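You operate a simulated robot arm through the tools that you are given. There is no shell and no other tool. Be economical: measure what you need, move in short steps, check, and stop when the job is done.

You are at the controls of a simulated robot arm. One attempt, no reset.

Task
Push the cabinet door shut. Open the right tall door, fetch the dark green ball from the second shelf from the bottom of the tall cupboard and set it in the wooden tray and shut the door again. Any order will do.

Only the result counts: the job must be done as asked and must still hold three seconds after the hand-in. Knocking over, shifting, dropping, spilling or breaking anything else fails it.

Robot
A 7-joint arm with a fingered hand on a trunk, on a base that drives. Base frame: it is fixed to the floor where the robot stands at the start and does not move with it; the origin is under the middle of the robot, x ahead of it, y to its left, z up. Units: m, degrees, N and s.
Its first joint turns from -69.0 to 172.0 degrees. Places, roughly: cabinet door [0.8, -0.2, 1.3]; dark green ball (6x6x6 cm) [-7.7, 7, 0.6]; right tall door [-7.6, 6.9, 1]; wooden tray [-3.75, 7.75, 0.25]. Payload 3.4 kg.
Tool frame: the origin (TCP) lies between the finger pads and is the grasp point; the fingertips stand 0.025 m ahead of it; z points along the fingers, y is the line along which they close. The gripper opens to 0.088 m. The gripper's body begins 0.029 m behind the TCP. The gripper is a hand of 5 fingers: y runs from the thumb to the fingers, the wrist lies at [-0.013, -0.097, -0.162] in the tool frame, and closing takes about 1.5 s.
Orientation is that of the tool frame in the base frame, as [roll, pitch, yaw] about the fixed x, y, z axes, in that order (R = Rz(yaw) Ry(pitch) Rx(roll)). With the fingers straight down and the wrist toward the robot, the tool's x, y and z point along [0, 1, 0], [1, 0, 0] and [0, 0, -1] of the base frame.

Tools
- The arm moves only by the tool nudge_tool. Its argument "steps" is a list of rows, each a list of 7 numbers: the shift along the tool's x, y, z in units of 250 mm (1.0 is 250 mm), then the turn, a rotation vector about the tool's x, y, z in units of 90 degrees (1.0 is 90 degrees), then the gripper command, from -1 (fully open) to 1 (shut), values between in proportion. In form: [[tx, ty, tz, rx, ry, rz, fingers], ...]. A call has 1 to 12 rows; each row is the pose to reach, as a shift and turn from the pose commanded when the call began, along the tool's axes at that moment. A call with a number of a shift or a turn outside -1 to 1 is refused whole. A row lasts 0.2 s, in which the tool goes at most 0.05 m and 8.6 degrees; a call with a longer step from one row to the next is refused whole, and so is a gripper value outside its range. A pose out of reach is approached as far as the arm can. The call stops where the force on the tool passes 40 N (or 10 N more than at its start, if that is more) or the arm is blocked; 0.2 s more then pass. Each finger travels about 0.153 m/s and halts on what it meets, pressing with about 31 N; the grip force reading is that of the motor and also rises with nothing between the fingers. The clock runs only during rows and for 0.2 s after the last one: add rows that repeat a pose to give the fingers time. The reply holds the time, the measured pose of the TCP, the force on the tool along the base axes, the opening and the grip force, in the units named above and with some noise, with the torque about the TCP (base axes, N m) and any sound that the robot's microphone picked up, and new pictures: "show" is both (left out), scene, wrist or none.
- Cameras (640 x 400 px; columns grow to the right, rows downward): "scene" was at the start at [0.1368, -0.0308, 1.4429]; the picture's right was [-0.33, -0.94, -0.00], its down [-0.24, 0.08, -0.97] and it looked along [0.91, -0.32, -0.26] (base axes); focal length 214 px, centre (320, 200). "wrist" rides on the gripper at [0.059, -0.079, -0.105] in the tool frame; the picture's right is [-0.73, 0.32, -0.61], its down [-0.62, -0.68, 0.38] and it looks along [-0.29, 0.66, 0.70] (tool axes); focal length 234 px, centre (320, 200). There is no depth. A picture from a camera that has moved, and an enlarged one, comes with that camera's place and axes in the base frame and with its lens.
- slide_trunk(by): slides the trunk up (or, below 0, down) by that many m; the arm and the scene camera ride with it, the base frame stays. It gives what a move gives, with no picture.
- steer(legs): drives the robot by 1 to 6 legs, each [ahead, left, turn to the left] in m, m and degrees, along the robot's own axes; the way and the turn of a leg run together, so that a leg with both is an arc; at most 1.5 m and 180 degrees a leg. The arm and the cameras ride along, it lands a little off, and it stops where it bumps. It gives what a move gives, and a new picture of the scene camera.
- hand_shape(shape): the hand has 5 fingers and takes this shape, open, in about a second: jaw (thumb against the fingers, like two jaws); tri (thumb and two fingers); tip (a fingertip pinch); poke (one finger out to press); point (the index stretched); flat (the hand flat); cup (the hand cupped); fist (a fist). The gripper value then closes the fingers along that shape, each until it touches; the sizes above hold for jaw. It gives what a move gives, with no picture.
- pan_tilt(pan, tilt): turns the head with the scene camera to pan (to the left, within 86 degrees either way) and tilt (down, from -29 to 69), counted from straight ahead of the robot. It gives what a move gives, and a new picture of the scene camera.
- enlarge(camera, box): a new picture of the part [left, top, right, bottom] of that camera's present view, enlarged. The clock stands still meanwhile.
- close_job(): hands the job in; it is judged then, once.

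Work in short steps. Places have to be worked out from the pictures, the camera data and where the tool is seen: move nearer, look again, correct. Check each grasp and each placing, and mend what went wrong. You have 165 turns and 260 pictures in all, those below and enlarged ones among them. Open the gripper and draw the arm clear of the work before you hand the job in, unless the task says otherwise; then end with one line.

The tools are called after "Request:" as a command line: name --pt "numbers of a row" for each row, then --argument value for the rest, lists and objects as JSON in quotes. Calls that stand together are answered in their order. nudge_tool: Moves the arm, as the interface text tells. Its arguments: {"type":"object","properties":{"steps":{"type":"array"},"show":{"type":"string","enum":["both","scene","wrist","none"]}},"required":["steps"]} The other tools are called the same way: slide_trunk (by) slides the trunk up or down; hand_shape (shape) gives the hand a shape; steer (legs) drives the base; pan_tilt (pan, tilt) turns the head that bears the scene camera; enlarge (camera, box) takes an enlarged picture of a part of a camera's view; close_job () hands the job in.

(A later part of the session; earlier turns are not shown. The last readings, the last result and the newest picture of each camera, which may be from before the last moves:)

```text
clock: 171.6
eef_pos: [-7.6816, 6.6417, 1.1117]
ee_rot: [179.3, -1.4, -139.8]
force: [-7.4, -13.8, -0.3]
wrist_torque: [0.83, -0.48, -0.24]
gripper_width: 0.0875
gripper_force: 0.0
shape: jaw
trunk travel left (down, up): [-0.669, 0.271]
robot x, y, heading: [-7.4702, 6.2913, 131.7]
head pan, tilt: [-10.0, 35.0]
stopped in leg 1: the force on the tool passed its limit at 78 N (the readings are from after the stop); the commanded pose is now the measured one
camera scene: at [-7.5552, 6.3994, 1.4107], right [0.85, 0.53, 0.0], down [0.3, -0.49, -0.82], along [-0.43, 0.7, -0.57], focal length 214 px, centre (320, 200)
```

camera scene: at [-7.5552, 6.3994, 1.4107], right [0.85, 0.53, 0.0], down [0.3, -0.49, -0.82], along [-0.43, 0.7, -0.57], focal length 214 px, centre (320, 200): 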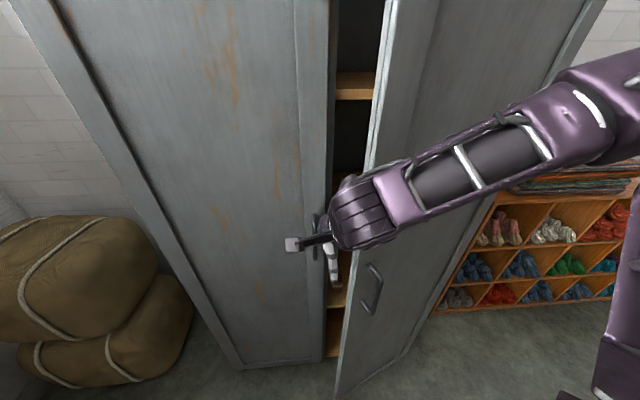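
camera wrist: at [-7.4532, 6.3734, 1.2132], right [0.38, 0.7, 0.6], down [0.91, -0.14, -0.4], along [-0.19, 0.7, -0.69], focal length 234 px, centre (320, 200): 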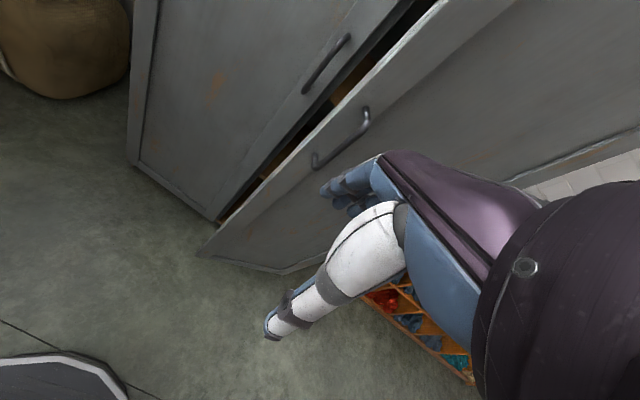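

The hand's side met the door edge. Pushing right and back should open it further; I do it with the arm, gently.

Request:
nudge_tool --pt "-0.04 -0.06 0 0 0 0 -1" --pt "-0.08 -0.14 0 0 0 0 -1" --pt "-0.12 -0.22 0 0 0 0 -1" --pt "-0.17 -0.29 0 0 0 0 -1" --pt "-0.22 -0.36 0 0 0 0 -1"

```text
clock: 172.3
eef_pos: [-7.6546, 6.63, 1.1165]
ee_rot: [179.7, -1.6, -139.5]
force: [-10.4, -18.9, -4.6]
wrist_torque: [1.14, -0.45, -0.58]
gripper_width: 0.0876
gripper_force: 0.0
shape: jaw
out of reach, approached as far as the arm can: row 2, 3
trunk travel left (down, up): [-0.669, 0.271]
robot x, y, heading: [-7.4743, 6.2916, 131.9]
head pan, tilt: [-10.0, 35.0]
stopped in row 3: the force on the tool passed its limit at 43 N (the readings are from after the stop); the commanded pose is now the measured one
camera scene: at [-7.5573, 6.3963, 1.4108], right [0.85, 0.53, 0.0], down [0.3, -0.48, -0.82], along [-0.43, 0.7, -0.57], focal length 214 px, centre (320, 200)
camera wrist: at [-7.6457, 6.5338, 1.2234], right [0.36, 0.72, 0.59], down [0.91, -0.12, -0.4], along [-0.22, 0.68, -0.7], focal length 234 px, centre (320, 200)
```

scene: 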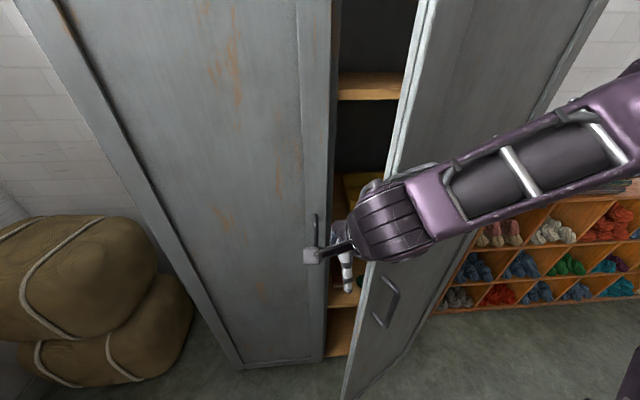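
wrist: 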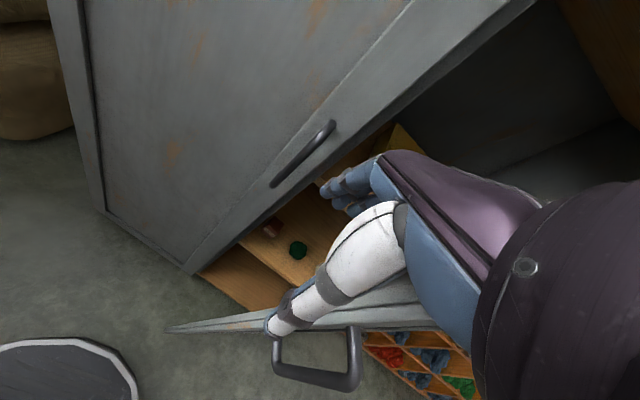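

It works: the door is opening around the hand. I continue with the base, back and right.

Request:
steer --legs '[[-0.1, -0.07, 0]]'

```text
clock: 173.2
eef_pos: [-7.6183, 6.6274, 1.1163]
ee_rot: [179.6, -1.7, -139.5]
force: [0.4, -0.5, -0.1]
wrist_torque: [0.04, 0.03, -0.03]
gripper_width: 0.0878
gripper_force: 0.1
shape: jaw
trunk travel left (down, up): [-0.669, 0.271]
robot x, y, heading: [-7.439, 6.2801, 131.9]
head pan, tilt: [-10.0, 35.0]
stopped in leg 1: the robot was blocked; the commanded pose is now the measured one
camera scene: at [-7.5203, 6.3934, 1.4106], right [0.85, 0.53, 0.0], down [0.3, -0.49, -0.82], along [-0.43, 0.7, -0.57], focal length 214 px, centre (320, 200)
```

scene: 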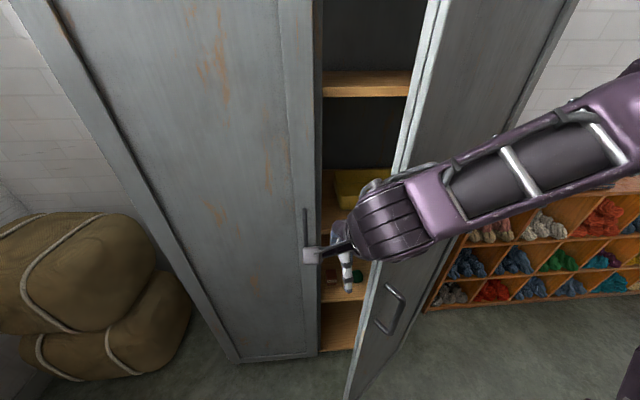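

Progress but blocked. I push again with the arm, more to the right.

Request:
nudge_tool --pt "-0.05 -0.05 0 0 0 0 -1" --pt "-0.1 -0.1 0 0 0 0 -1" --pt "-0.16 -0.16 0 0 0 0 -1" --pt "-0.22 -0.22 0 0 0 0 -1" --pt "-0.28 -0.28 0 0 0 0 -1" --pt "-0.34 -0.34 0 0 0 0 -1"

```text
clock: 173.8
eef_pos: [-7.6104, 6.6233, 1.1258]
ee_rot: [179.9, -1.4, -138.7]
force: [-8.7, -26.8, -7.3]
wrist_torque: [2.66, -0.49, -1.42]
gripper_width: 0.0879
gripper_force: 0.0
shape: jaw
out of reach, approached as far as the arm can: row 1, 2
trunk travel left (down, up): [-0.669, 0.271]
robot x, y, heading: [-7.4387, 6.2796, 131.9]
head pan, tilt: [-10.0, 35.0]
stopped in row 2: the force on the tool passed its limit at 65 N (the readings are from after the stop); the commanded pose is now the measured one
camera scene: at [-7.5231, 6.3824, 1.4113], right [0.85, 0.53, 0.01], down [0.31, -0.48, -0.82], along [-0.43, 0.7, -0.57], focal length 214 px, centre (320, 200)
camera wrist: at [-7.5998, 6.5274, 1.2324], right [0.34, 0.73, 0.59], down [0.91, -0.11, -0.4], along [-0.23, 0.67, -0.7], focal length 234 px, centre (320, 200)
```

scene: 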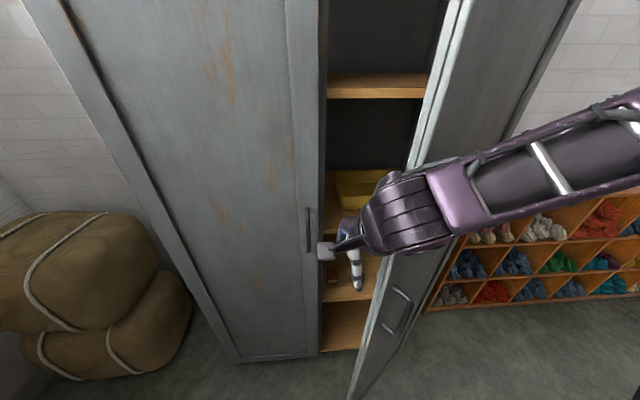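
wrist: 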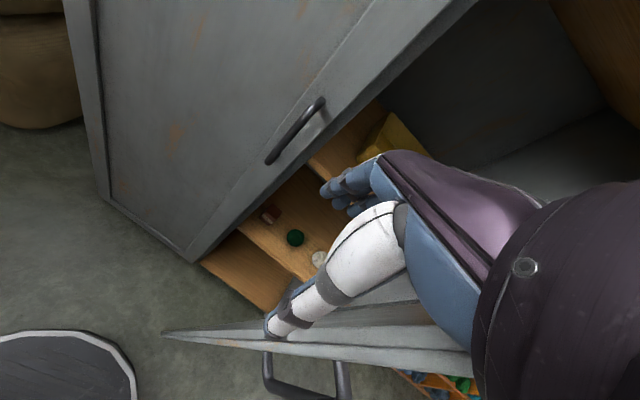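

The door is about 40° open with its edge just right of my hand. I strafe the base right so the hand presses the edge sideways.

Request:
steer --legs '[[0, -0.07, 0]]'

```text
clock: 174.6
eef_pos: [-7.6088, 6.6215, 1.1258]
ee_rot: [-179.9, -1.5, -138.0]
force: [-8.9, -26.9, 3.5]
wrist_torque: [2.71, -1.04, -1.4]
gripper_width: 0.0881
gripper_force: 0.0
shape: jaw
trunk travel left (down, up): [-0.669, 0.271]
robot x, y, heading: [-7.4342, 6.2845, 132.3]
head pan, tilt: [-10.0, 35.0]
stopped in leg 1: the force on the tool passed its limit at 50 N (the readings are from after the stop); the commanded pose is now the measured one
camera scene: at [-7.5211, 6.3838, 1.4114], right [0.85, 0.53, 0.01], down [0.31, -0.48, -0.82], along [-0.43, 0.7, -0.57], focal length 214 px, centre (320, 200)
```

scene: 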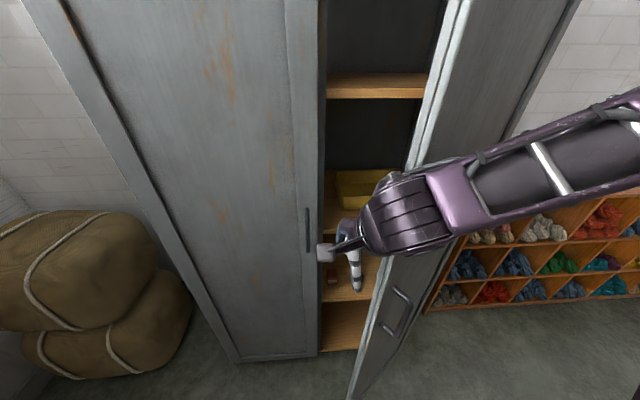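

The force shows I'm only pressing on the door's end face. A better posture is fingers pointing straight ahead (thumb left), slim enough to enter the gap. I back off and re-orient the hand.

Request:
steer --legs '[[0, 0.04, 0], [-0.35, 0, 0]]'

Request:
nudge_tool --pt "0 0 0 -0.054 0.054 0.054 -1" --pt "0 0 0 -0.108 0.108 0.108 -1" --pt "0 0 0 -0.162 0.162 0.162 -1" --pt "0 0 0 -0.216 0.216 0.216 -1" --pt "0 0 0 -0.27 0.27 0.27 -1" --pt "0 0 0 -0.324 0.324 0.324 -1" --pt "0 0 0 -0.378 0.378 0.378 -1" --pt "0 0 0 -0.432 0.432 0.432 -1" --pt "0 0 0 -0.486 0.486 0.486 -1" --pt "0 0 0 -0.54 0.54 0.54 -1" --pt "0 0 0 -0.594 0.594 0.594 -1" --pt "0 0 0 -0.648 0.648 0.648 -1" --show "none"

Request:
nudge_tool --pt "0 0 0 -0.054 0.054 0.054 -1" --pt "0 0 0 -0.108 0.108 0.108 -1" --pt "0 0 0 -0.12 0.12 0.12 -1"

```text
clock: 177.3
eef_pos: [-7.4001, 6.3449, 1.1224]
ee_rot: [-179.6, -1.9, -138.6]
force: [0.3, 0.3, -0.2]
wrist_torque: [-0.03, 0.03, -0.03]
gripper_width: 0.0878
gripper_force: 0.1
shape: jaw
trunk travel left (down, up): [-0.669, 0.271]
robot x, y, heading: [-7.2345, 5.9966, 131.8]
head pan, tilt: [-10.0, 35.0]
camera scene: at [-7.3124, 6.1074, 1.4105], right [0.85, 0.53, 0.0], down [0.3, -0.49, -0.82], along [-0.43, 0.7, -0.57], focal length 214 px, centre (320, 200)
```

scene: 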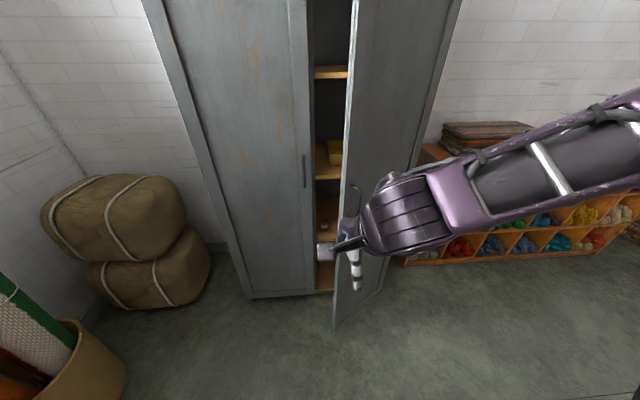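

```text
clock: 179.9
eef_pos: [-7.3089, 6.5478, 1.1647]
ee_rot: [148.3, -75.8, 178.2]
force: [0.2, -0.9, -0.3]
wrist_torque: [0.02, -0.02, -0.02]
gripper_width: 0.088
gripper_force: 0.0
shape: jaw
out of reach, approached as far as the arm can: row 1, 2, 3, 4, 5, 6, 7, 8, 9, 10, 11, 12
trunk travel left (down, up): [-0.669, 0.271]
robot x, y, heading: [-7.2315, 5.9948, 131.9]
head pan, tilt: [-10.0, 35.0]
```

```text
clock: 180.7
eef_pos: [-7.241, 6.5721, 1.1749]
ee_rot: [-117.9, -87.9, 74.6]
force: [-0.8, 0.7, 0.2]
wrist_torque: [-0.02, 0.0, -0.02]
gripper_width: 0.0877
gripper_force: 0.0
shape: jaw
out of reach, approached as far as the arm can: row 1, 2, 3
trunk travel left (down, up): [-0.669, 0.271]
robot x, y, heading: [-7.2347, 5.9957, 131.9]
head pan, tilt: [-10.0, 35.0]
camera scene: at [-7.3133, 6.1099, 1.4102], right [0.85, 0.53, 0.0], down [0.3, -0.49, -0.82], along [-0.43, 0.69, -0.58], focal length 214 px, centre (320, 200)
camera wrist: at [-7.2189, 6.4448, 1.2371], right [0.66, -0.21, -0.72], down [-0.75, -0.26, -0.61], along [-0.06, 0.94, -0.32], focal length 234 px, centre (320, 200)
```

scene: 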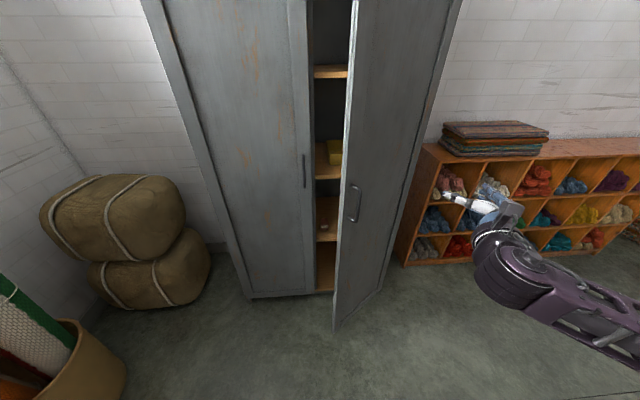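
wrist: 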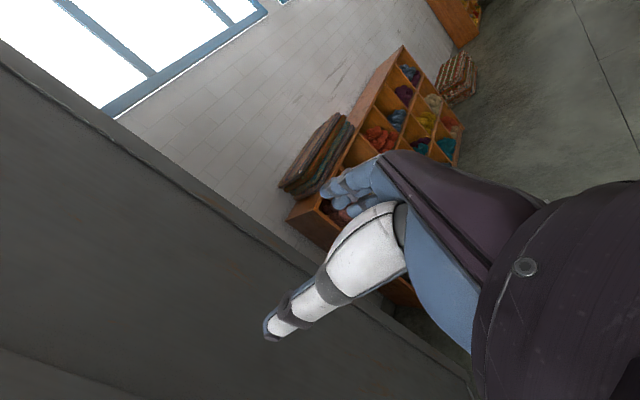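

This posture works: fingers point straight at the cupboard. I close the fist slim and drive left 0.23 and ahead 0.38 so the fingers enter the gap just left of the door edge.

Request:
nudge_tool --pt "0 0 0 0 0 0 0" --pt "0 0 0 0 0 0 1" --pt "0 0 0 0 0 0 1" --pt "0 0 0 0 0 0 1" --show "none"

Request:
steer --legs '[[0, 0.23, 0], [0.25, 0, 0]]'

```text
clock: 181.7
eef_pos: [-7.2414, 6.5711, 1.1743]
ee_rot: [-120.6, -88.0, 77.4]
force: [-0.4, 0.0, 0.5]
wrist_torque: [-0.01, 0.02, 0.0]
gripper_width: 0.0
gripper_force: 31.0
shape: jaw
trunk travel left (down, up): [-0.669, 0.271]
robot x, y, heading: [-7.2327, 5.9949, 131.7]
head pan, tilt: [-10.0, 35.0]
```

```text
clock: 184.9
eef_pos: [-7.5748, 6.5963, 1.1738]
ee_rot: [-122.3, -88.0, 78.6]
force: [0.1, -0.4, 0.0]
wrist_torque: [0.01, -0.01, 0.01]
gripper_width: 0.0
gripper_force: 30.3
shape: jaw
trunk travel left (down, up): [-0.669, 0.271]
robot x, y, heading: [-7.5681, 6.0213, 131.4]
head pan, tilt: [-10.0, 35.0]
camera scene: at [-7.6508, 6.1355, 1.4104], right [0.85, 0.52, 0.0], down [0.3, -0.49, -0.82], along [-0.43, 0.7, -0.57], focal length 214 px, centre (320, 200)
```

scene: 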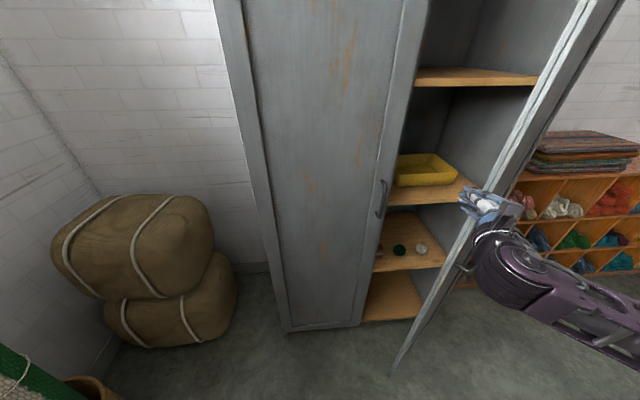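

The hand is 5 cm left of the edge and just short of it. I advance 0.12 m into the gap, then strafe right to press on the inner face.

Request:
steer --legs '[[0.12, 0, 0], [-0.03, -0.12, 0]]'

```text
clock: 185.9
eef_pos: [-7.6293, 6.6501, 1.1739]
ee_rot: [-127.3, -87.9, 84.1]
force: [-0.5, -0.6, -0.1]
wrist_torque: [0.04, 0.03, 0.02]
gripper_width: 0.0002
gripper_force: 30.7
shape: jaw
trunk travel left (down, up): [-0.669, 0.271]
robot x, y, heading: [-7.6197, 6.0742, 131.1]
head pan, tilt: [-10.0, 35.0]
stopped in leg 1: the force on the tool passed its limit at 45 N (the readings are from after the stop); the commanded pose is now the measured one
camera scene: at [-7.7037, 6.1915, 1.4101], right [0.85, 0.52, 0.0], down [0.3, -0.49, -0.82], along [-0.42, 0.7, -0.58], focal length 214 px, centre (320, 200)
```

scene: 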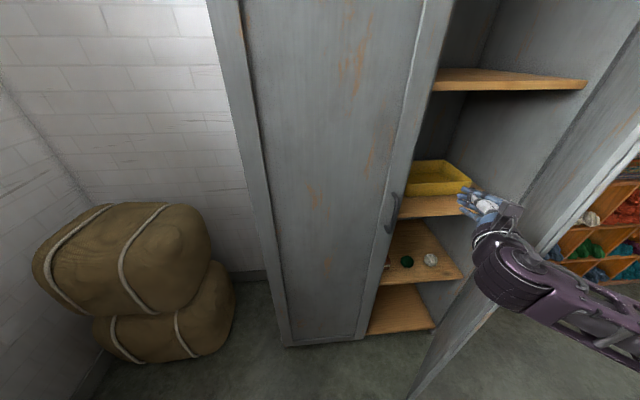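

A light bump on the door edge; the hand is now in the gap. I strafe right to push the door.

Request:
steer --legs '[[0, -0.08, 0]]'

```text
clock: 187.0
eef_pos: [-7.5662, 6.7031, 1.1733]
ee_rot: [-121.7, -87.7, 78.5]
force: [0.7, 0.0, 0.3]
wrist_torque: [0.04, -0.04, 0.02]
gripper_width: 0.0002
gripper_force: 31.0
shape: jaw
trunk travel left (down, up): [-0.669, 0.271]
robot x, y, heading: [-7.5595, 6.1259, 131.5]
head pan, tilt: [-10.0, 35.0]
camera scene: at [-7.6394, 6.2432, 1.4104], right [0.85, 0.52, 0.0], down [0.3, -0.49, -0.82], along [-0.43, 0.7, -0.57], focal length 214 px, centre (320, 200)
```

scene: 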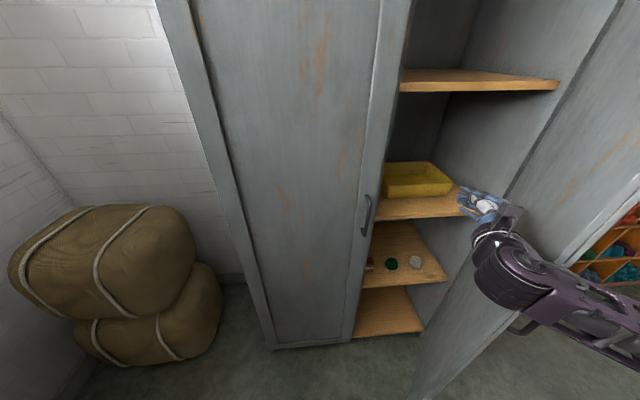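

The door swings well now. I continue strafing right.

Request:
steer --legs '[[-0.03, -0.12, 0], [0, -0.1, 0]]'

```text
clock: 188.2
eef_pos: [-7.4666, 6.7528, 1.1725]
ee_rot: [-120.7, -87.6, 77.7]
force: [0.1, -0.1, -0.1]
wrist_torque: [-0.03, -0.02, 0.03]
gripper_width: 0.0
gripper_force: 31.2
shape: jaw
trunk travel left (down, up): [-0.669, 0.271]
robot x, y, heading: [-7.4608, 6.1797, 131.6]
head pan, tilt: [-10.0, 35.0]
stopped in leg 1: the robot was blocked; the commanded pose is now the measured one
camera scene: at [-7.5391, 6.2936, 1.4107], right [0.85, 0.52, 0.0], down [0.3, -0.49, -0.82], along [-0.43, 0.7, -0.57], focal length 214 px, centre (320, 200)
```

scene: 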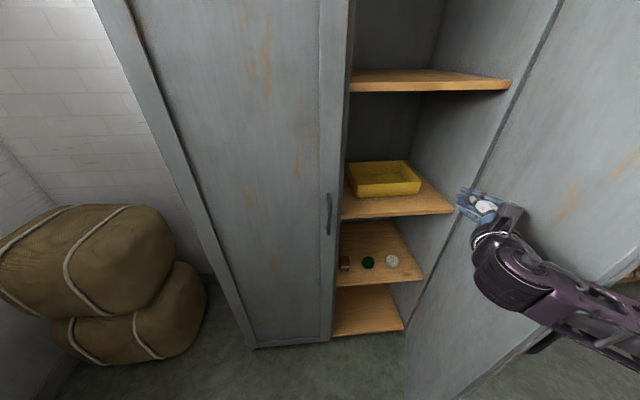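

Almost fully open. I look right to see the door angle and what blocks.

Request:
pan_tilt --pan -55 --tilt 30

```text
clock: 189.4
eef_pos: [-7.4699, 6.7515, 1.1728]
ee_rot: [-124.2, -87.6, 81.3]
force: [0.2, 1.0, -0.7]
wrist_torque: [0.02, 0.05, 0.0]
gripper_width: 0.0
gripper_force: 30.8
shape: jaw
trunk travel left (down, up): [-0.669, 0.271]
robot x, y, heading: [-7.467, 6.1824, 131.4]
head pan, tilt: [-55.0, 30.0]
camera scene: at [-7.4759, 6.3063, 1.4182], right [0.97, -0.23, 0.0], down [-0.12, -0.49, -0.87], along [0.2, 0.84, -0.5], focal length 214 px, centre (320, 200)
```

scene: 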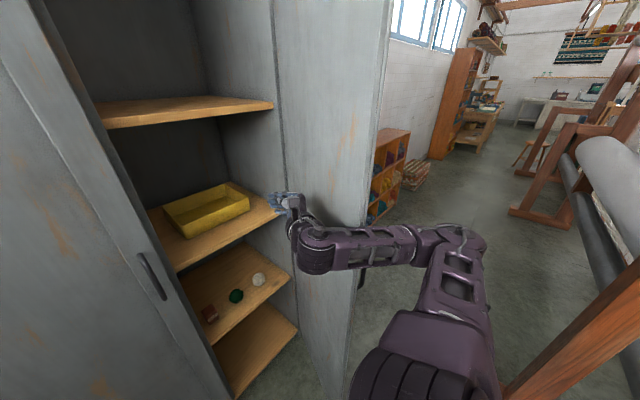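

The door stands about 100° open. The ball is at about (-7.69, 6.95, 0.61), only ~0.3 m ahead of and below the hand, with a red box and a white ball 11 cm either side. I ease off the door, lower the trunk and open the hand.

Request:
steer --legs '[[-0.04, 0.02, 0]]'

Request:
slide_trunk --by -0.54

Request:
pan_tilt --pan -10 --tilt 25

Request:
nudge_tool --pt "0 0 0 0 0 0 0" --pt "0 0 0 0 0 0 -0.8" --pt "0 0 0 0 0 0 -0.8" --pt "0 0 0 0 0 0 -0.8"

```text
clock: 190.3
eef_pos: [-7.4582, 6.7092, 1.1733]
ee_rot: [-122.2, -87.7, 79.3]
force: [-0.1, -0.3, -0.2]
wrist_torque: [-0.02, 0.02, -0.02]
gripper_width: 0.0001
gripper_force: 30.9
shape: jaw
trunk travel left (down, up): [-0.669, 0.271]
robot x, y, heading: [-7.4486, 6.1402, 131.3]
head pan, tilt: [-55.0, 30.0]
camera scene: at [-7.4637, 6.2628, 1.4183], right [0.97, -0.23, 0.0], down [-0.12, -0.49, -0.87], along [0.2, 0.84, -0.5], focal length 214 px, centre (320, 200)
```

scene: 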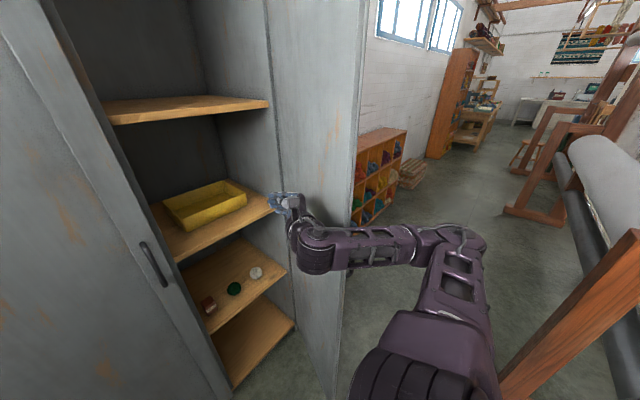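

```text
refused: -0.54 is not a number from -0.4 to 0.4
```

```text
clock: 191.4
eef_pos: [-7.4591, 6.7093, 1.1722]
ee_rot: [-123.6, -87.8, 80.7]
force: [-0.1, -0.8, -0.4]
wrist_torque: [0.02, 0.02, 0.03]
gripper_width: 0.0001
gripper_force: 31.2
shape: jaw
trunk travel left (down, up): [-0.669, 0.271]
robot x, y, heading: [-7.4517, 6.1393, 131.6]
head pan, tilt: [-10.0, 25.0]
camera scene: at [-7.5331, 6.254, 1.4263], right [0.85, 0.52, 0.0], down [0.22, -0.36, -0.91], along [-0.47, 0.77, -0.42], focal length 214 px, centre (320, 200)
```

scene: 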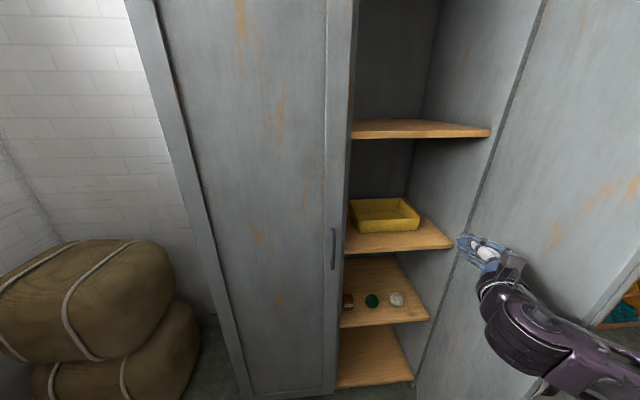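

```text
clock: 192.4
eef_pos: [-7.458, 6.7082, 1.173]
ee_rot: [-124.3, -87.7, 81.3]
force: [0.2, -0.2, 0.3]
wrist_torque: [0.03, 0.0, 0.0]
gripper_width: 0.0791
gripper_force: 0.1
shape: jaw
trunk travel left (down, up): [-0.669, 0.271]
robot x, y, heading: [-7.451, 6.1356, 131.4]
head pan, tilt: [-10.0, 25.0]
camera scene: at [-7.5332, 6.254, 1.4262], right [0.85, 0.52, 0.0], down [0.22, -0.36, -0.91], along [-0.47, 0.77, -0.42], focal length 214 px, centre (320, 200)
camera wrist: at [-7.4353, 6.5821, 1.2366], right [0.66, -0.21, -0.72], down [-0.75, -0.26, -0.61], along [-0.06, 0.94, -0.33], focal length 234 px, centre (320, 200)
```

scene: 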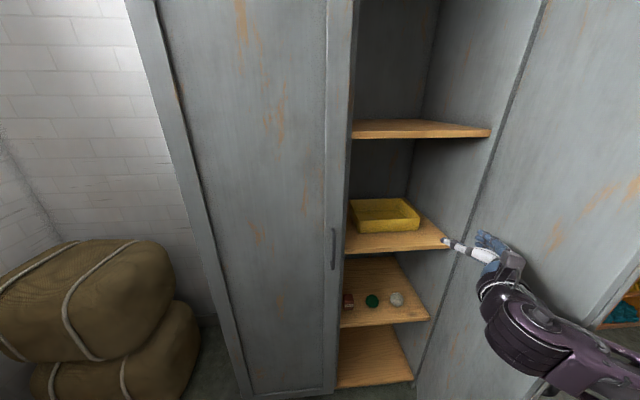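
wrist: 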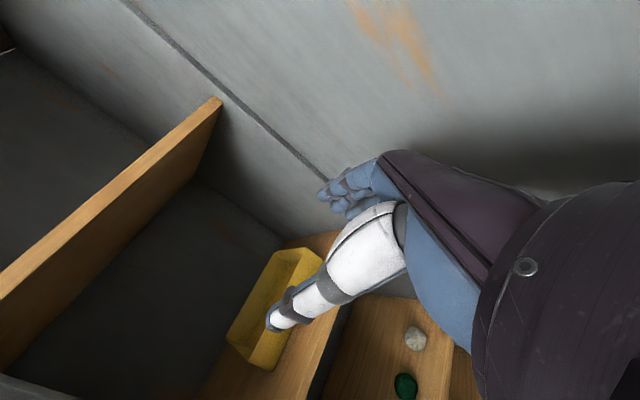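

I lower the trunk in two slides to bring the hand to the ball's shelf height.

Request:
slide_trunk --by -0.4

Request:
slide_trunk --by -0.12

Request:
pan_tilt --pan -10 --tilt 20

Request:
enlarge --camera "wrist" --box '[120, 60, 520, 340]'

```text
clock: 196.2
eef_pos: [-7.4591, 6.7087, 0.7737]
ee_rot: [-125.2, -87.7, 82.1]
force: [0.1, 0.0, -0.3]
wrist_torque: [0.01, -0.02, 0.01]
gripper_width: 0.0789
gripper_force: 0.0
shape: jaw
trunk travel left (down, up): [-0.269, 0.671]
robot x, y, heading: [-7.4487, 6.1371, 131.3]
head pan, tilt: [-10.0, 25.0]
```

```text
clock: 197.7
eef_pos: [-7.46, 6.7085, 0.6536]
ee_rot: [-123.8, -87.7, 80.9]
force: [-0.1, -0.4, -0.2]
wrist_torque: [-0.02, 0.03, -0.02]
gripper_width: 0.0792
gripper_force: 0.1
shape: jaw
trunk travel left (down, up): [-0.149, 0.791]
robot x, y, heading: [-7.4515, 6.137, 131.1]
head pan, tilt: [-10.0, 25.0]
```

```text
clock: 198.4
eef_pos: [-7.4592, 6.7095, 0.6529]
ee_rot: [-124.3, -87.7, 81.5]
force: [-0.2, 0.9, 0.0]
wrist_torque: [0.03, 0.0, 0.02]
gripper_width: 0.0791
gripper_force: 0.0
shape: jaw
trunk travel left (down, up): [-0.149, 0.791]
robot x, y, heading: [-7.449, 6.1387, 131.3]
head pan, tilt: [-10.0, 20.0]
camera scene: at [-7.5338, 6.2548, 0.9143], right [0.85, 0.52, 0.0], down [0.18, -0.29, -0.94], along [-0.49, 0.8, -0.34], focal length 214 px, centre (320, 200)
```

scene: 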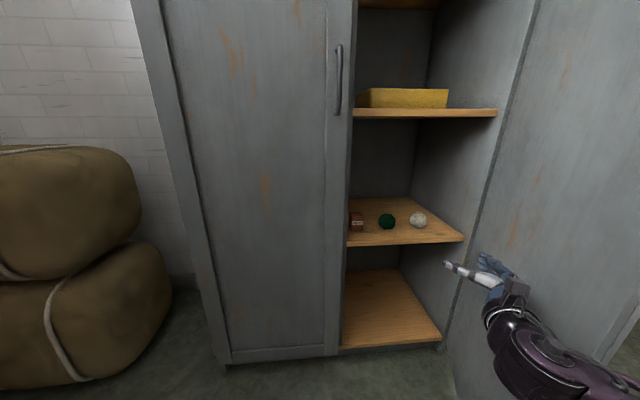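

```text
1.43 times, centred on (320, 200) of wrist
camera zoom: at [-7.4353, 6.5821, 0.7166], right [0.66, -0.21, -0.72], down [-0.75, -0.26, -0.61], along [-0.06, 0.94, -0.33], focal length 334 px, centre (320, 200)
```

zoom: 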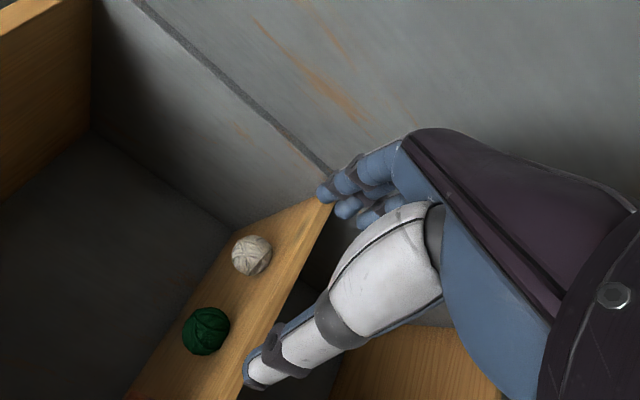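

Triangulated: ball at (-7.696, 6.992, 0.572), dead ahead 0.37 m. I lower 6 cm and drive ahead 0.24, then look.

Request:
slide_trunk --by -0.06

Request:
steer --legs '[[0.24, 0, 0]]'

Request:
enlarge --camera "wrist" --box '[120, 60, 520, 340]'

```text
clock: 199.4
eef_pos: [-7.4585, 6.7093, 0.5919]
ee_rot: [-123.1, -87.6, 80.1]
force: [-0.5, -0.6, -0.6]
wrist_torque: [0.0, 0.01, 0.03]
gripper_width: 0.0793
gripper_force: 0.0
shape: jaw
trunk travel left (down, up): [-0.089, 0.851]
robot x, y, heading: [-7.4503, 6.1375, 131.6]
head pan, tilt: [-10.0, 20.0]
```

```text
clock: 200.5
eef_pos: [-7.51, 6.7552, 0.5915]
ee_rot: [-122.4, -87.0, 80.0]
force: [-0.2, 0.1, -0.8]
wrist_torque: [-0.02, -0.04, -0.02]
gripper_width: 0.0791
gripper_force: 0.1
shape: jaw
trunk travel left (down, up): [-0.089, 0.851]
robot x, y, heading: [-7.5052, 6.1974, 130.7]
head pan, tilt: [-10.0, 20.0]
stopped in leg 1: the robot was blocked; the commanded pose is now the measured one
camera scene: at [-7.5882, 6.3079, 0.856], right [0.86, 0.51, 0.01], down [0.17, -0.28, -0.94], along [-0.48, 0.81, -0.33], focal length 214 px, centre (320, 200)
```

scene: 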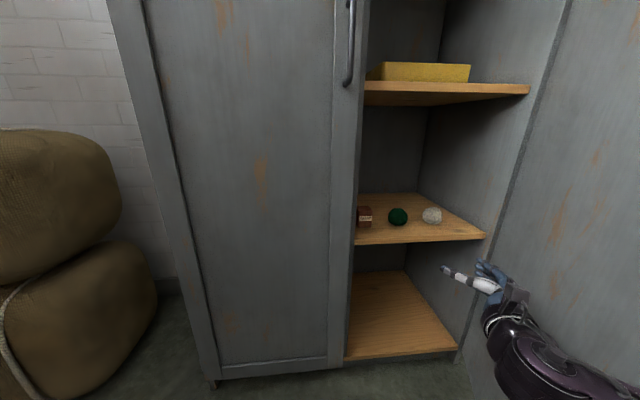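

```text
1.43 times, centred on (320, 200) of wrist
camera zoom: at [-7.4854, 6.6294, 0.6562], right [0.66, -0.21, -0.72], down [-0.75, -0.27, -0.6], along [-0.07, 0.94, -0.34], focal length 334 px, centre (320, 200)
```

zoom: 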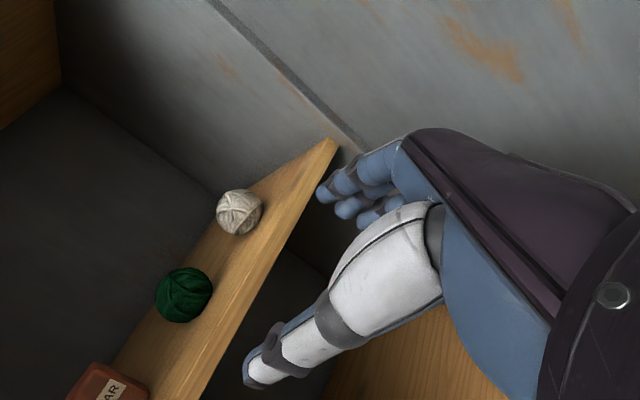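

Blocked after 8 cm, probably the elbow on the open door. I look to the right.

Request:
pan_tilt --pan -55 --tilt 45

```text
clock: 201.7
eef_pos: [-7.5107, 6.7543, 0.5901]
ee_rot: [-123.5, -86.9, 81.0]
force: [-0.1, 0.4, -0.4]
wrist_torque: [0.03, 0.01, 0.0]
gripper_width: 0.079
gripper_force: 0.0
shape: jaw
trunk travel left (down, up): [-0.089, 0.851]
robot x, y, heading: [-7.5073, 6.1937, 130.7]
head pan, tilt: [-55.0, 45.0]
camera scene: at [-7.5204, 6.3059, 0.8171], right [0.97, -0.25, 0.0], down [-0.17, -0.68, -0.72], along [0.17, 0.69, -0.7], focal length 214 px, centre (320, 200)
```

scene: 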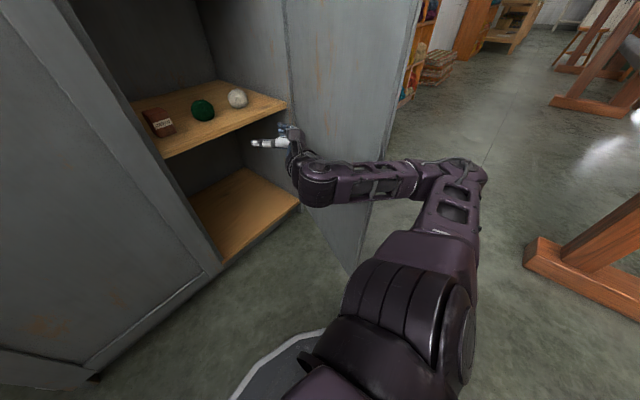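

The forearm is against the open door's edge. Rather than driving, I back off a little and extend the arm straight ahead, which also draws the elbow in.

Request:
steer --legs '[[-0.06, 0.06, 0]]'

Request:
nudge_tool --pt "0 0 0.12 0 0 0 -0.8" --pt "0 0 0.24 0 0 0 -0.8" --pt "0 0 0.36 0 0 0 -0.8" --pt "0 0 0.48 0 0 0 -0.8" --pt "0 0 0.6 0 0 0 -0.8" --pt "0 0 0.72 0 0 0 -0.8"

```text
clock: 202.7
eef_pos: [-7.5174, 6.6772, 0.5824]
ee_rot: [-125.7, -86.1, 83.4]
force: [-0.1, -0.6, -0.4]
wrist_torque: [0.01, -0.01, -0.01]
gripper_width: 0.0791
gripper_force: 0.0
shape: jaw
trunk travel left (down, up): [-0.089, 0.851]
robot x, y, heading: [-7.515, 6.1118, 130.8]
head pan, tilt: [-55.0, 45.0]
camera scene: at [-7.5268, 6.2302, 0.8156], right [0.97, -0.24, 0.0], down [-0.17, -0.69, -0.71], along [0.17, 0.69, -0.71], focal length 214 px, centre (320, 200)
```

scene: 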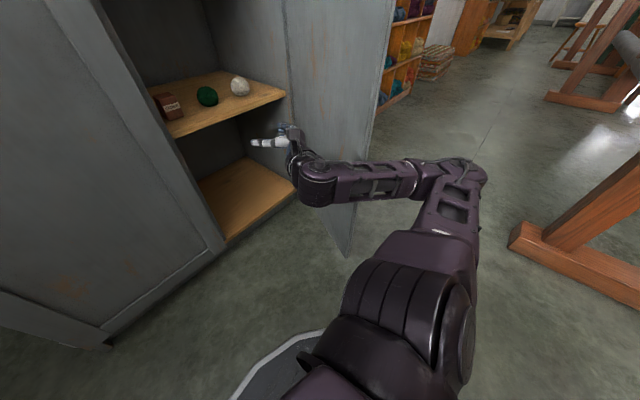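

```text
clock: 204.1
eef_pos: [-7.6512, 6.8005, 0.5746]
ee_rot: [-126.4, -86.2, 84.0]
force: [0.3, 0.5, 0.4]
wrist_torque: [0.0, 0.01, 0.02]
gripper_width: 0.079
gripper_force: 0.1
shape: jaw
trunk travel left (down, up): [-0.089, 0.851]
robot x, y, heading: [-7.5098, 6.1107, 130.9]
head pan, tilt: [-55.0, 45.0]
camera scene: at [-7.5268, 6.2302, 0.8157], right [0.97, -0.24, 0.0], down [-0.17, -0.69, -0.71], along [0.17, 0.69, -0.71], focal length 214 px, centre (320, 200)
camera wrist: at [-7.6255, 6.6749, 0.6427], right [0.66, -0.22, -0.72], down [-0.75, -0.28, -0.6], along [-0.07, 0.93, -0.35], focal length 234 px, centre (320, 200)
```

scene: 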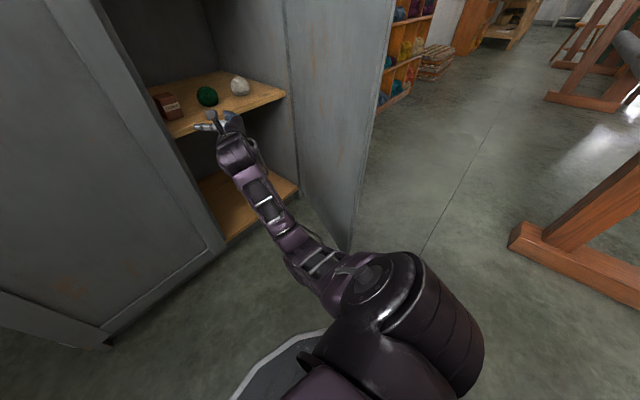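
wrist: 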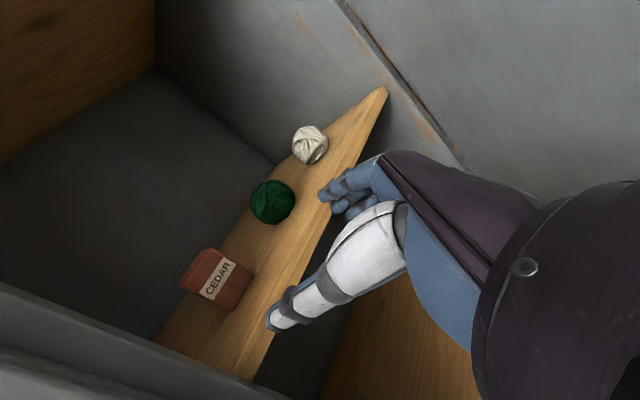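

Now the arm runs straight into the compartment. The ball is 0.155 ahead and 0.10 right of the TCP; I raise the hand 2.5 cm and strafe the base right 0.1.

Request:
nudge_tool --pt "0.1 0 -0.05 0 0 0 -0.8" --show "none"

Request:
steer --legs '[[0, -0.1, 0]]'

Request:
enlarge --camera "wrist" --box '[120, 60, 520, 340]'

```text
clock: 204.5
eef_pos: [-7.6409, 6.7901, 0.6014]
ee_rot: [-129.3, -86.1, 86.9]
force: [0.0, 0.2, -0.6]
wrist_torque: [0.0, 0.01, -0.01]
gripper_width: 0.0789
gripper_force: 0.0
shape: jaw
trunk travel left (down, up): [-0.089, 0.851]
robot x, y, heading: [-7.5137, 6.1136, 131.0]
head pan, tilt: [-55.0, 45.0]
```

```text
clock: 205.7
eef_pos: [-7.5659, 6.8564, 0.6017]
ee_rot: [-126.2, -86.2, 83.8]
force: [-0.3, 0.7, -0.9]
wrist_torque: [0.01, 0.01, -0.04]
gripper_width: 0.0788
gripper_force: 0.1
shape: jaw
trunk travel left (down, up): [-0.089, 0.851]
robot x, y, heading: [-7.4357, 6.1769, 131.0]
head pan, tilt: [-55.0, 45.0]
camera scene: at [-7.4513, 6.2958, 0.8157], right [0.97, -0.24, 0.0], down [-0.17, -0.69, -0.71], along [0.17, 0.69, -0.71], focal length 214 px, centre (320, 200)
```

scene: 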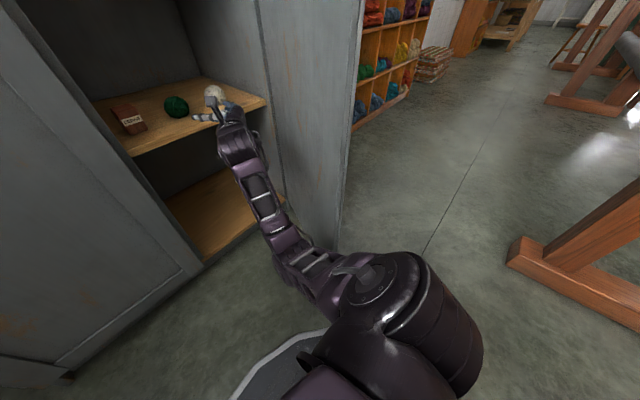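

```text
1.43 times, centred on (320, 200) of wrist
camera zoom: at [-7.5414, 6.7315, 0.6691], right [0.66, -0.22, -0.72], down [-0.75, -0.29, -0.6], along [-0.07, 0.93, -0.35], focal length 334 px, centre (320, 200)
```

zoom: 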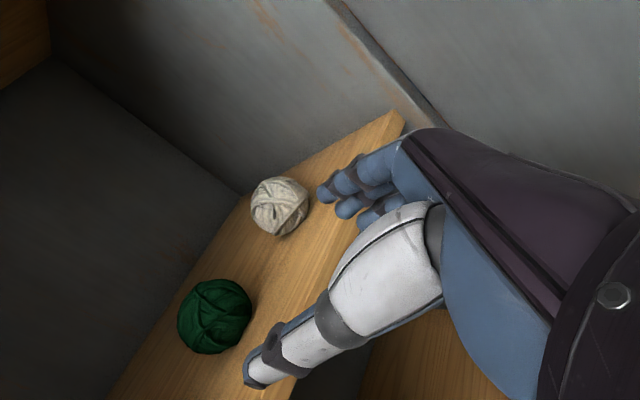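

Ball now 0.178 straight ahead, neighbours clear of both jaws. I advance 0.165 along the fingers with a slight lift.

Request:
nudge_tool --pt "0.01 0.01 0.12 0 0 0 -0.8" --pt "0.02 0.02 0.24 0 0 0 -0.8" --pt "0.03 0.02 0.36 0 0 0 -0.8" --pt "0.04 0.02 0.48 0 0 0 -0.8" --pt "0.04 0.02 0.58 0 0 0 -0.8" --pt "0.04 0.02 0.66 0 0 0 -0.8"

```text
clock: 207.1
eef_pos: [-7.6822, 6.9718, 0.6066]
ee_rot: [-127.3, -86.3, 85.0]
force: [-0.2, 0.1, 0.1]
wrist_torque: [0.04, -0.01, -0.04]
gripper_width: 0.0791
gripper_force: 0.0
shape: jaw
trunk travel left (down, up): [-0.089, 0.851]
robot x, y, heading: [-7.4361, 6.1805, 131.1]
head pan, tilt: [-55.0, 45.0]
camera scene: at [-7.4513, 6.2958, 0.8156], right [0.97, -0.24, 0.0], down [-0.17, -0.69, -0.71], along [0.17, 0.69, -0.71], focal length 214 px, centre (320, 200)
camera wrist: at [-7.6579, 6.8464, 0.6734], right [0.66, -0.22, -0.72], down [-0.75, -0.29, -0.6], along [-0.07, 0.93, -0.35], focal length 234 px, centre (320, 200)
```

scene: 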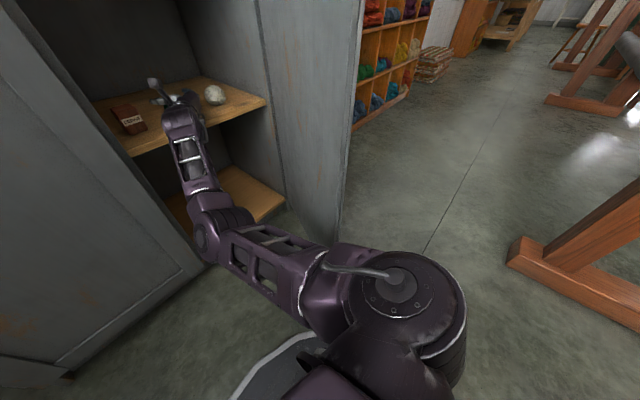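
wrist: 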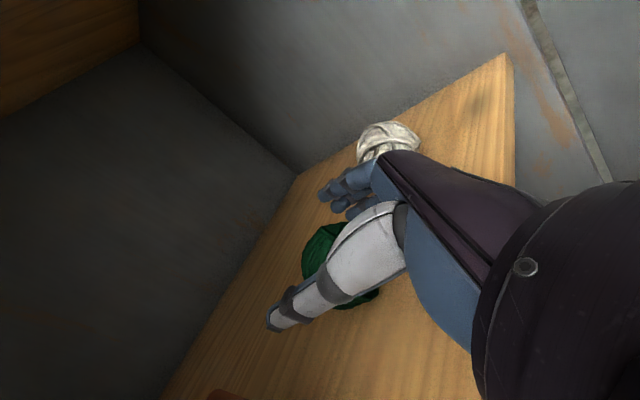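

The TCP is about 3 cm above the ball's centre. I lower 1.8 cm and close.

Request:
nudge_tool --pt "-0.04 0 0.02 0 0 0 -0.8" --pt "-0.075 0 0.03 0 0 0 -0.8" --pt "-0.075 0 0.03 0 0 0 -0.2" --pt "-0.075 0 0.03 0 0 0 0.3" --pt "-0.075 0 0.03 0 0 0 1" --pt "-0.075 0 0.03 0 0 0 1" --pt "-0.075 0 0.03 0 0 0 1" --pt "-0.075 0 0.03 0 0 0 1"

```text
clock: 208.9
eef_pos: [-7.6864, 6.973, 0.5951]
ee_rot: [-118.0, -87.0, 75.5]
force: [4.3, 10.2, 28.5]
wrist_torque: [0.17, -0.17, -0.07]
gripper_width: 0.0076
gripper_force: 30.7
shape: jaw
trunk travel left (down, up): [-0.089, 0.851]
robot x, y, heading: [-7.4336, 6.1814, 130.7]
head pan, tilt: [-55.0, 45.0]
camera scene: at [-7.4496, 6.2927, 0.8163], right [0.97, -0.24, 0.0], down [-0.17, -0.68, -0.71], along [0.17, 0.69, -0.7], focal length 214 px, centre (320, 200)
camera wrist: at [-7.6612, 6.8475, 0.6613], right [0.66, -0.21, -0.72], down [-0.75, -0.28, -0.6], along [-0.07, 0.94, -0.34], focal length 234 px, centre (320, 200)
```

scene: 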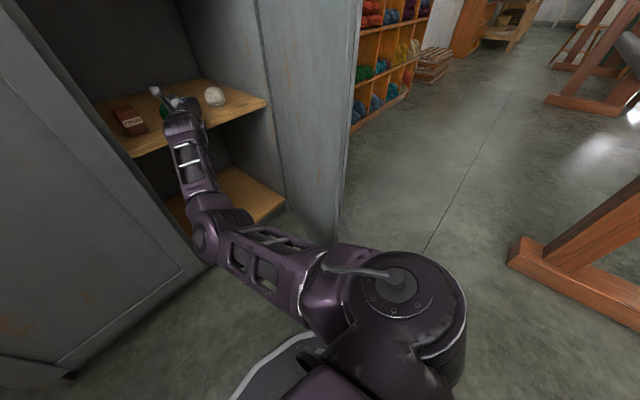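
wrist: 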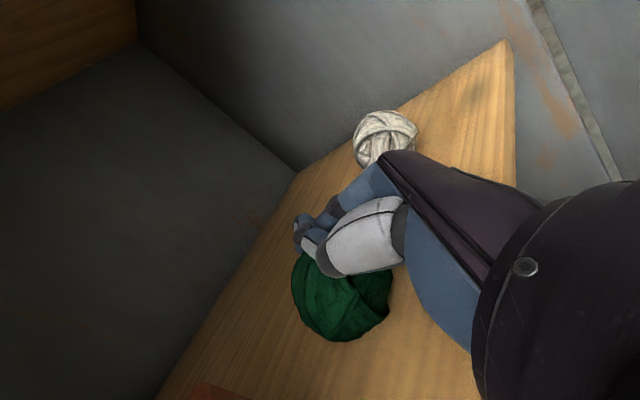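

The thumb slid over the ball's top: I was too high and ~2 cm right. The ball only shifted slightly. I lift, open, move left and check the position again.

Request:
nudge_tool --pt "0.1 0 0 0 0 0 1" --pt "0.2 0 -0.02 0 0 0 1" --pt "0.2 0 -0.04 0 0 0 -1" --pt "0.2 -0.05 -0.06 0 0 0 -1" --pt "0.2 -0.09 -0.08 0 0 0 -1" --pt "0.2 -0.09 -0.08 0 0 0 -1" --pt "0.2 -0.09 -0.08 0 0 0 -1"

```text
clock: 210.5
eef_pos: [-7.69, 6.9501, 0.6372]
ee_rot: [-126.3, -86.3, 84.1]
force: [-0.4, -0.2, -0.7]
wrist_torque: [0.03, -0.04, -0.01]
gripper_width: 0.0872
gripper_force: 0.0
shape: jaw
trunk travel left (down, up): [-0.089, 0.851]
robot x, y, heading: [-7.4354, 6.1794, 131.0]
head pan, tilt: [-55.0, 45.0]
camera scene: at [-7.4513, 6.2958, 0.8156], right [0.97, -0.24, 0.0], down [-0.17, -0.69, -0.71], along [0.17, 0.69, -0.71], focal length 214 px, centre (320, 200)
camera wrist: at [-7.6649, 6.8247, 0.7047], right [0.66, -0.22, -0.72], down [-0.75, -0.29, -0.6], along [-0.07, 0.93, -0.35], focal length 234 px, centre (320, 200)
```

scene: 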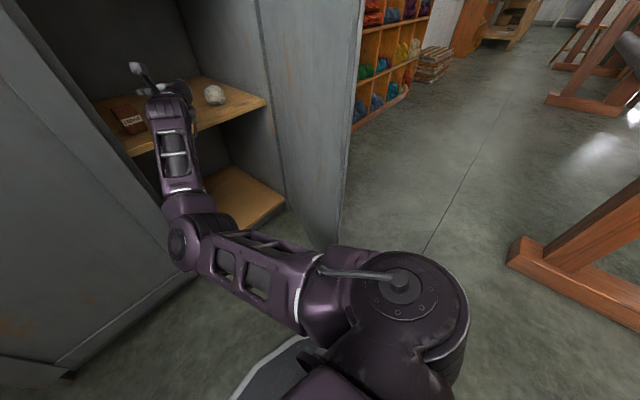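
wrist: 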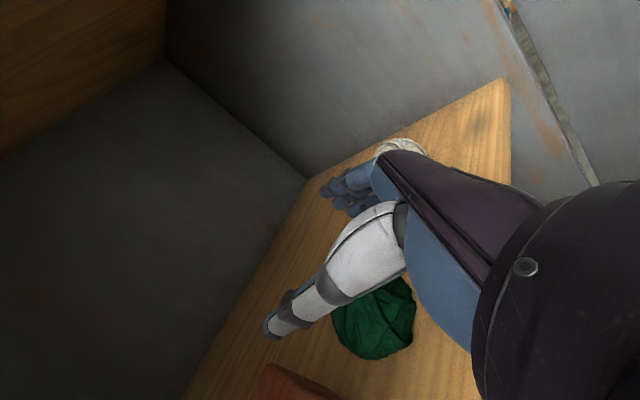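

The ball is still 2 cm left of the hand centre and nearer the red box. I zoom to check the gap between ball and box for the thumb.

Request:
enlarge --camera "scene" --box '[80, 50, 280, 170]'

Request:
enlarge --camera "wrist" --box '[200, 240, 460, 400]'

```text
3.20 times, centred on (180, 110) of scene
camera zoom: at [-7.4513, 6.2958, 0.8156], right [0.97, -0.24, 0.0], down [-0.17, -0.69, -0.71], along [0.17, 0.69, -0.71], focal length 686 px, centre (768, 488)
```

zoom: 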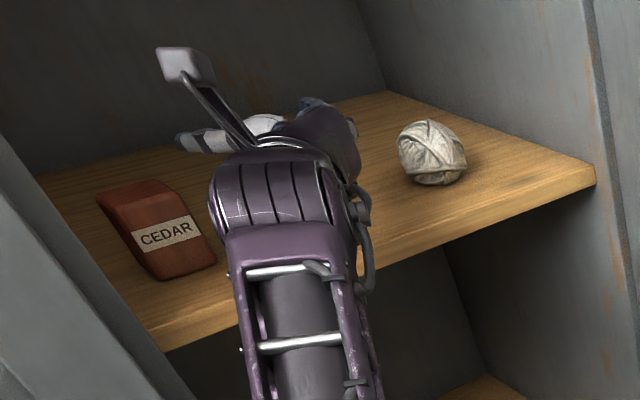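

```text
2.46 times, centred on (330, 320) of wrist
camera zoom: at [-7.6649, 6.8247, 0.7047], right [0.66, -0.22, -0.72], down [-0.75, -0.29, -0.6], along [-0.07, 0.93, -0.35], focal length 576 px, centre (295, -95)
```

zoom: 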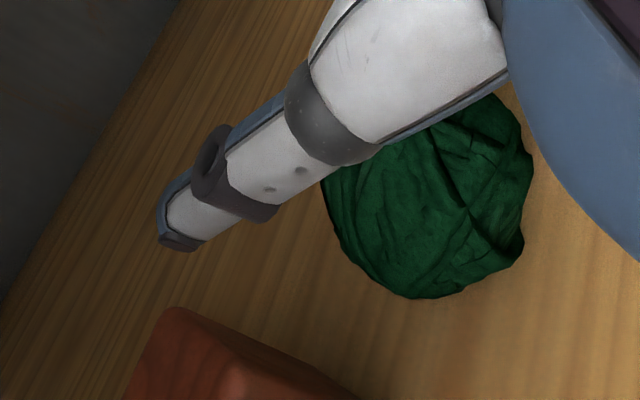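

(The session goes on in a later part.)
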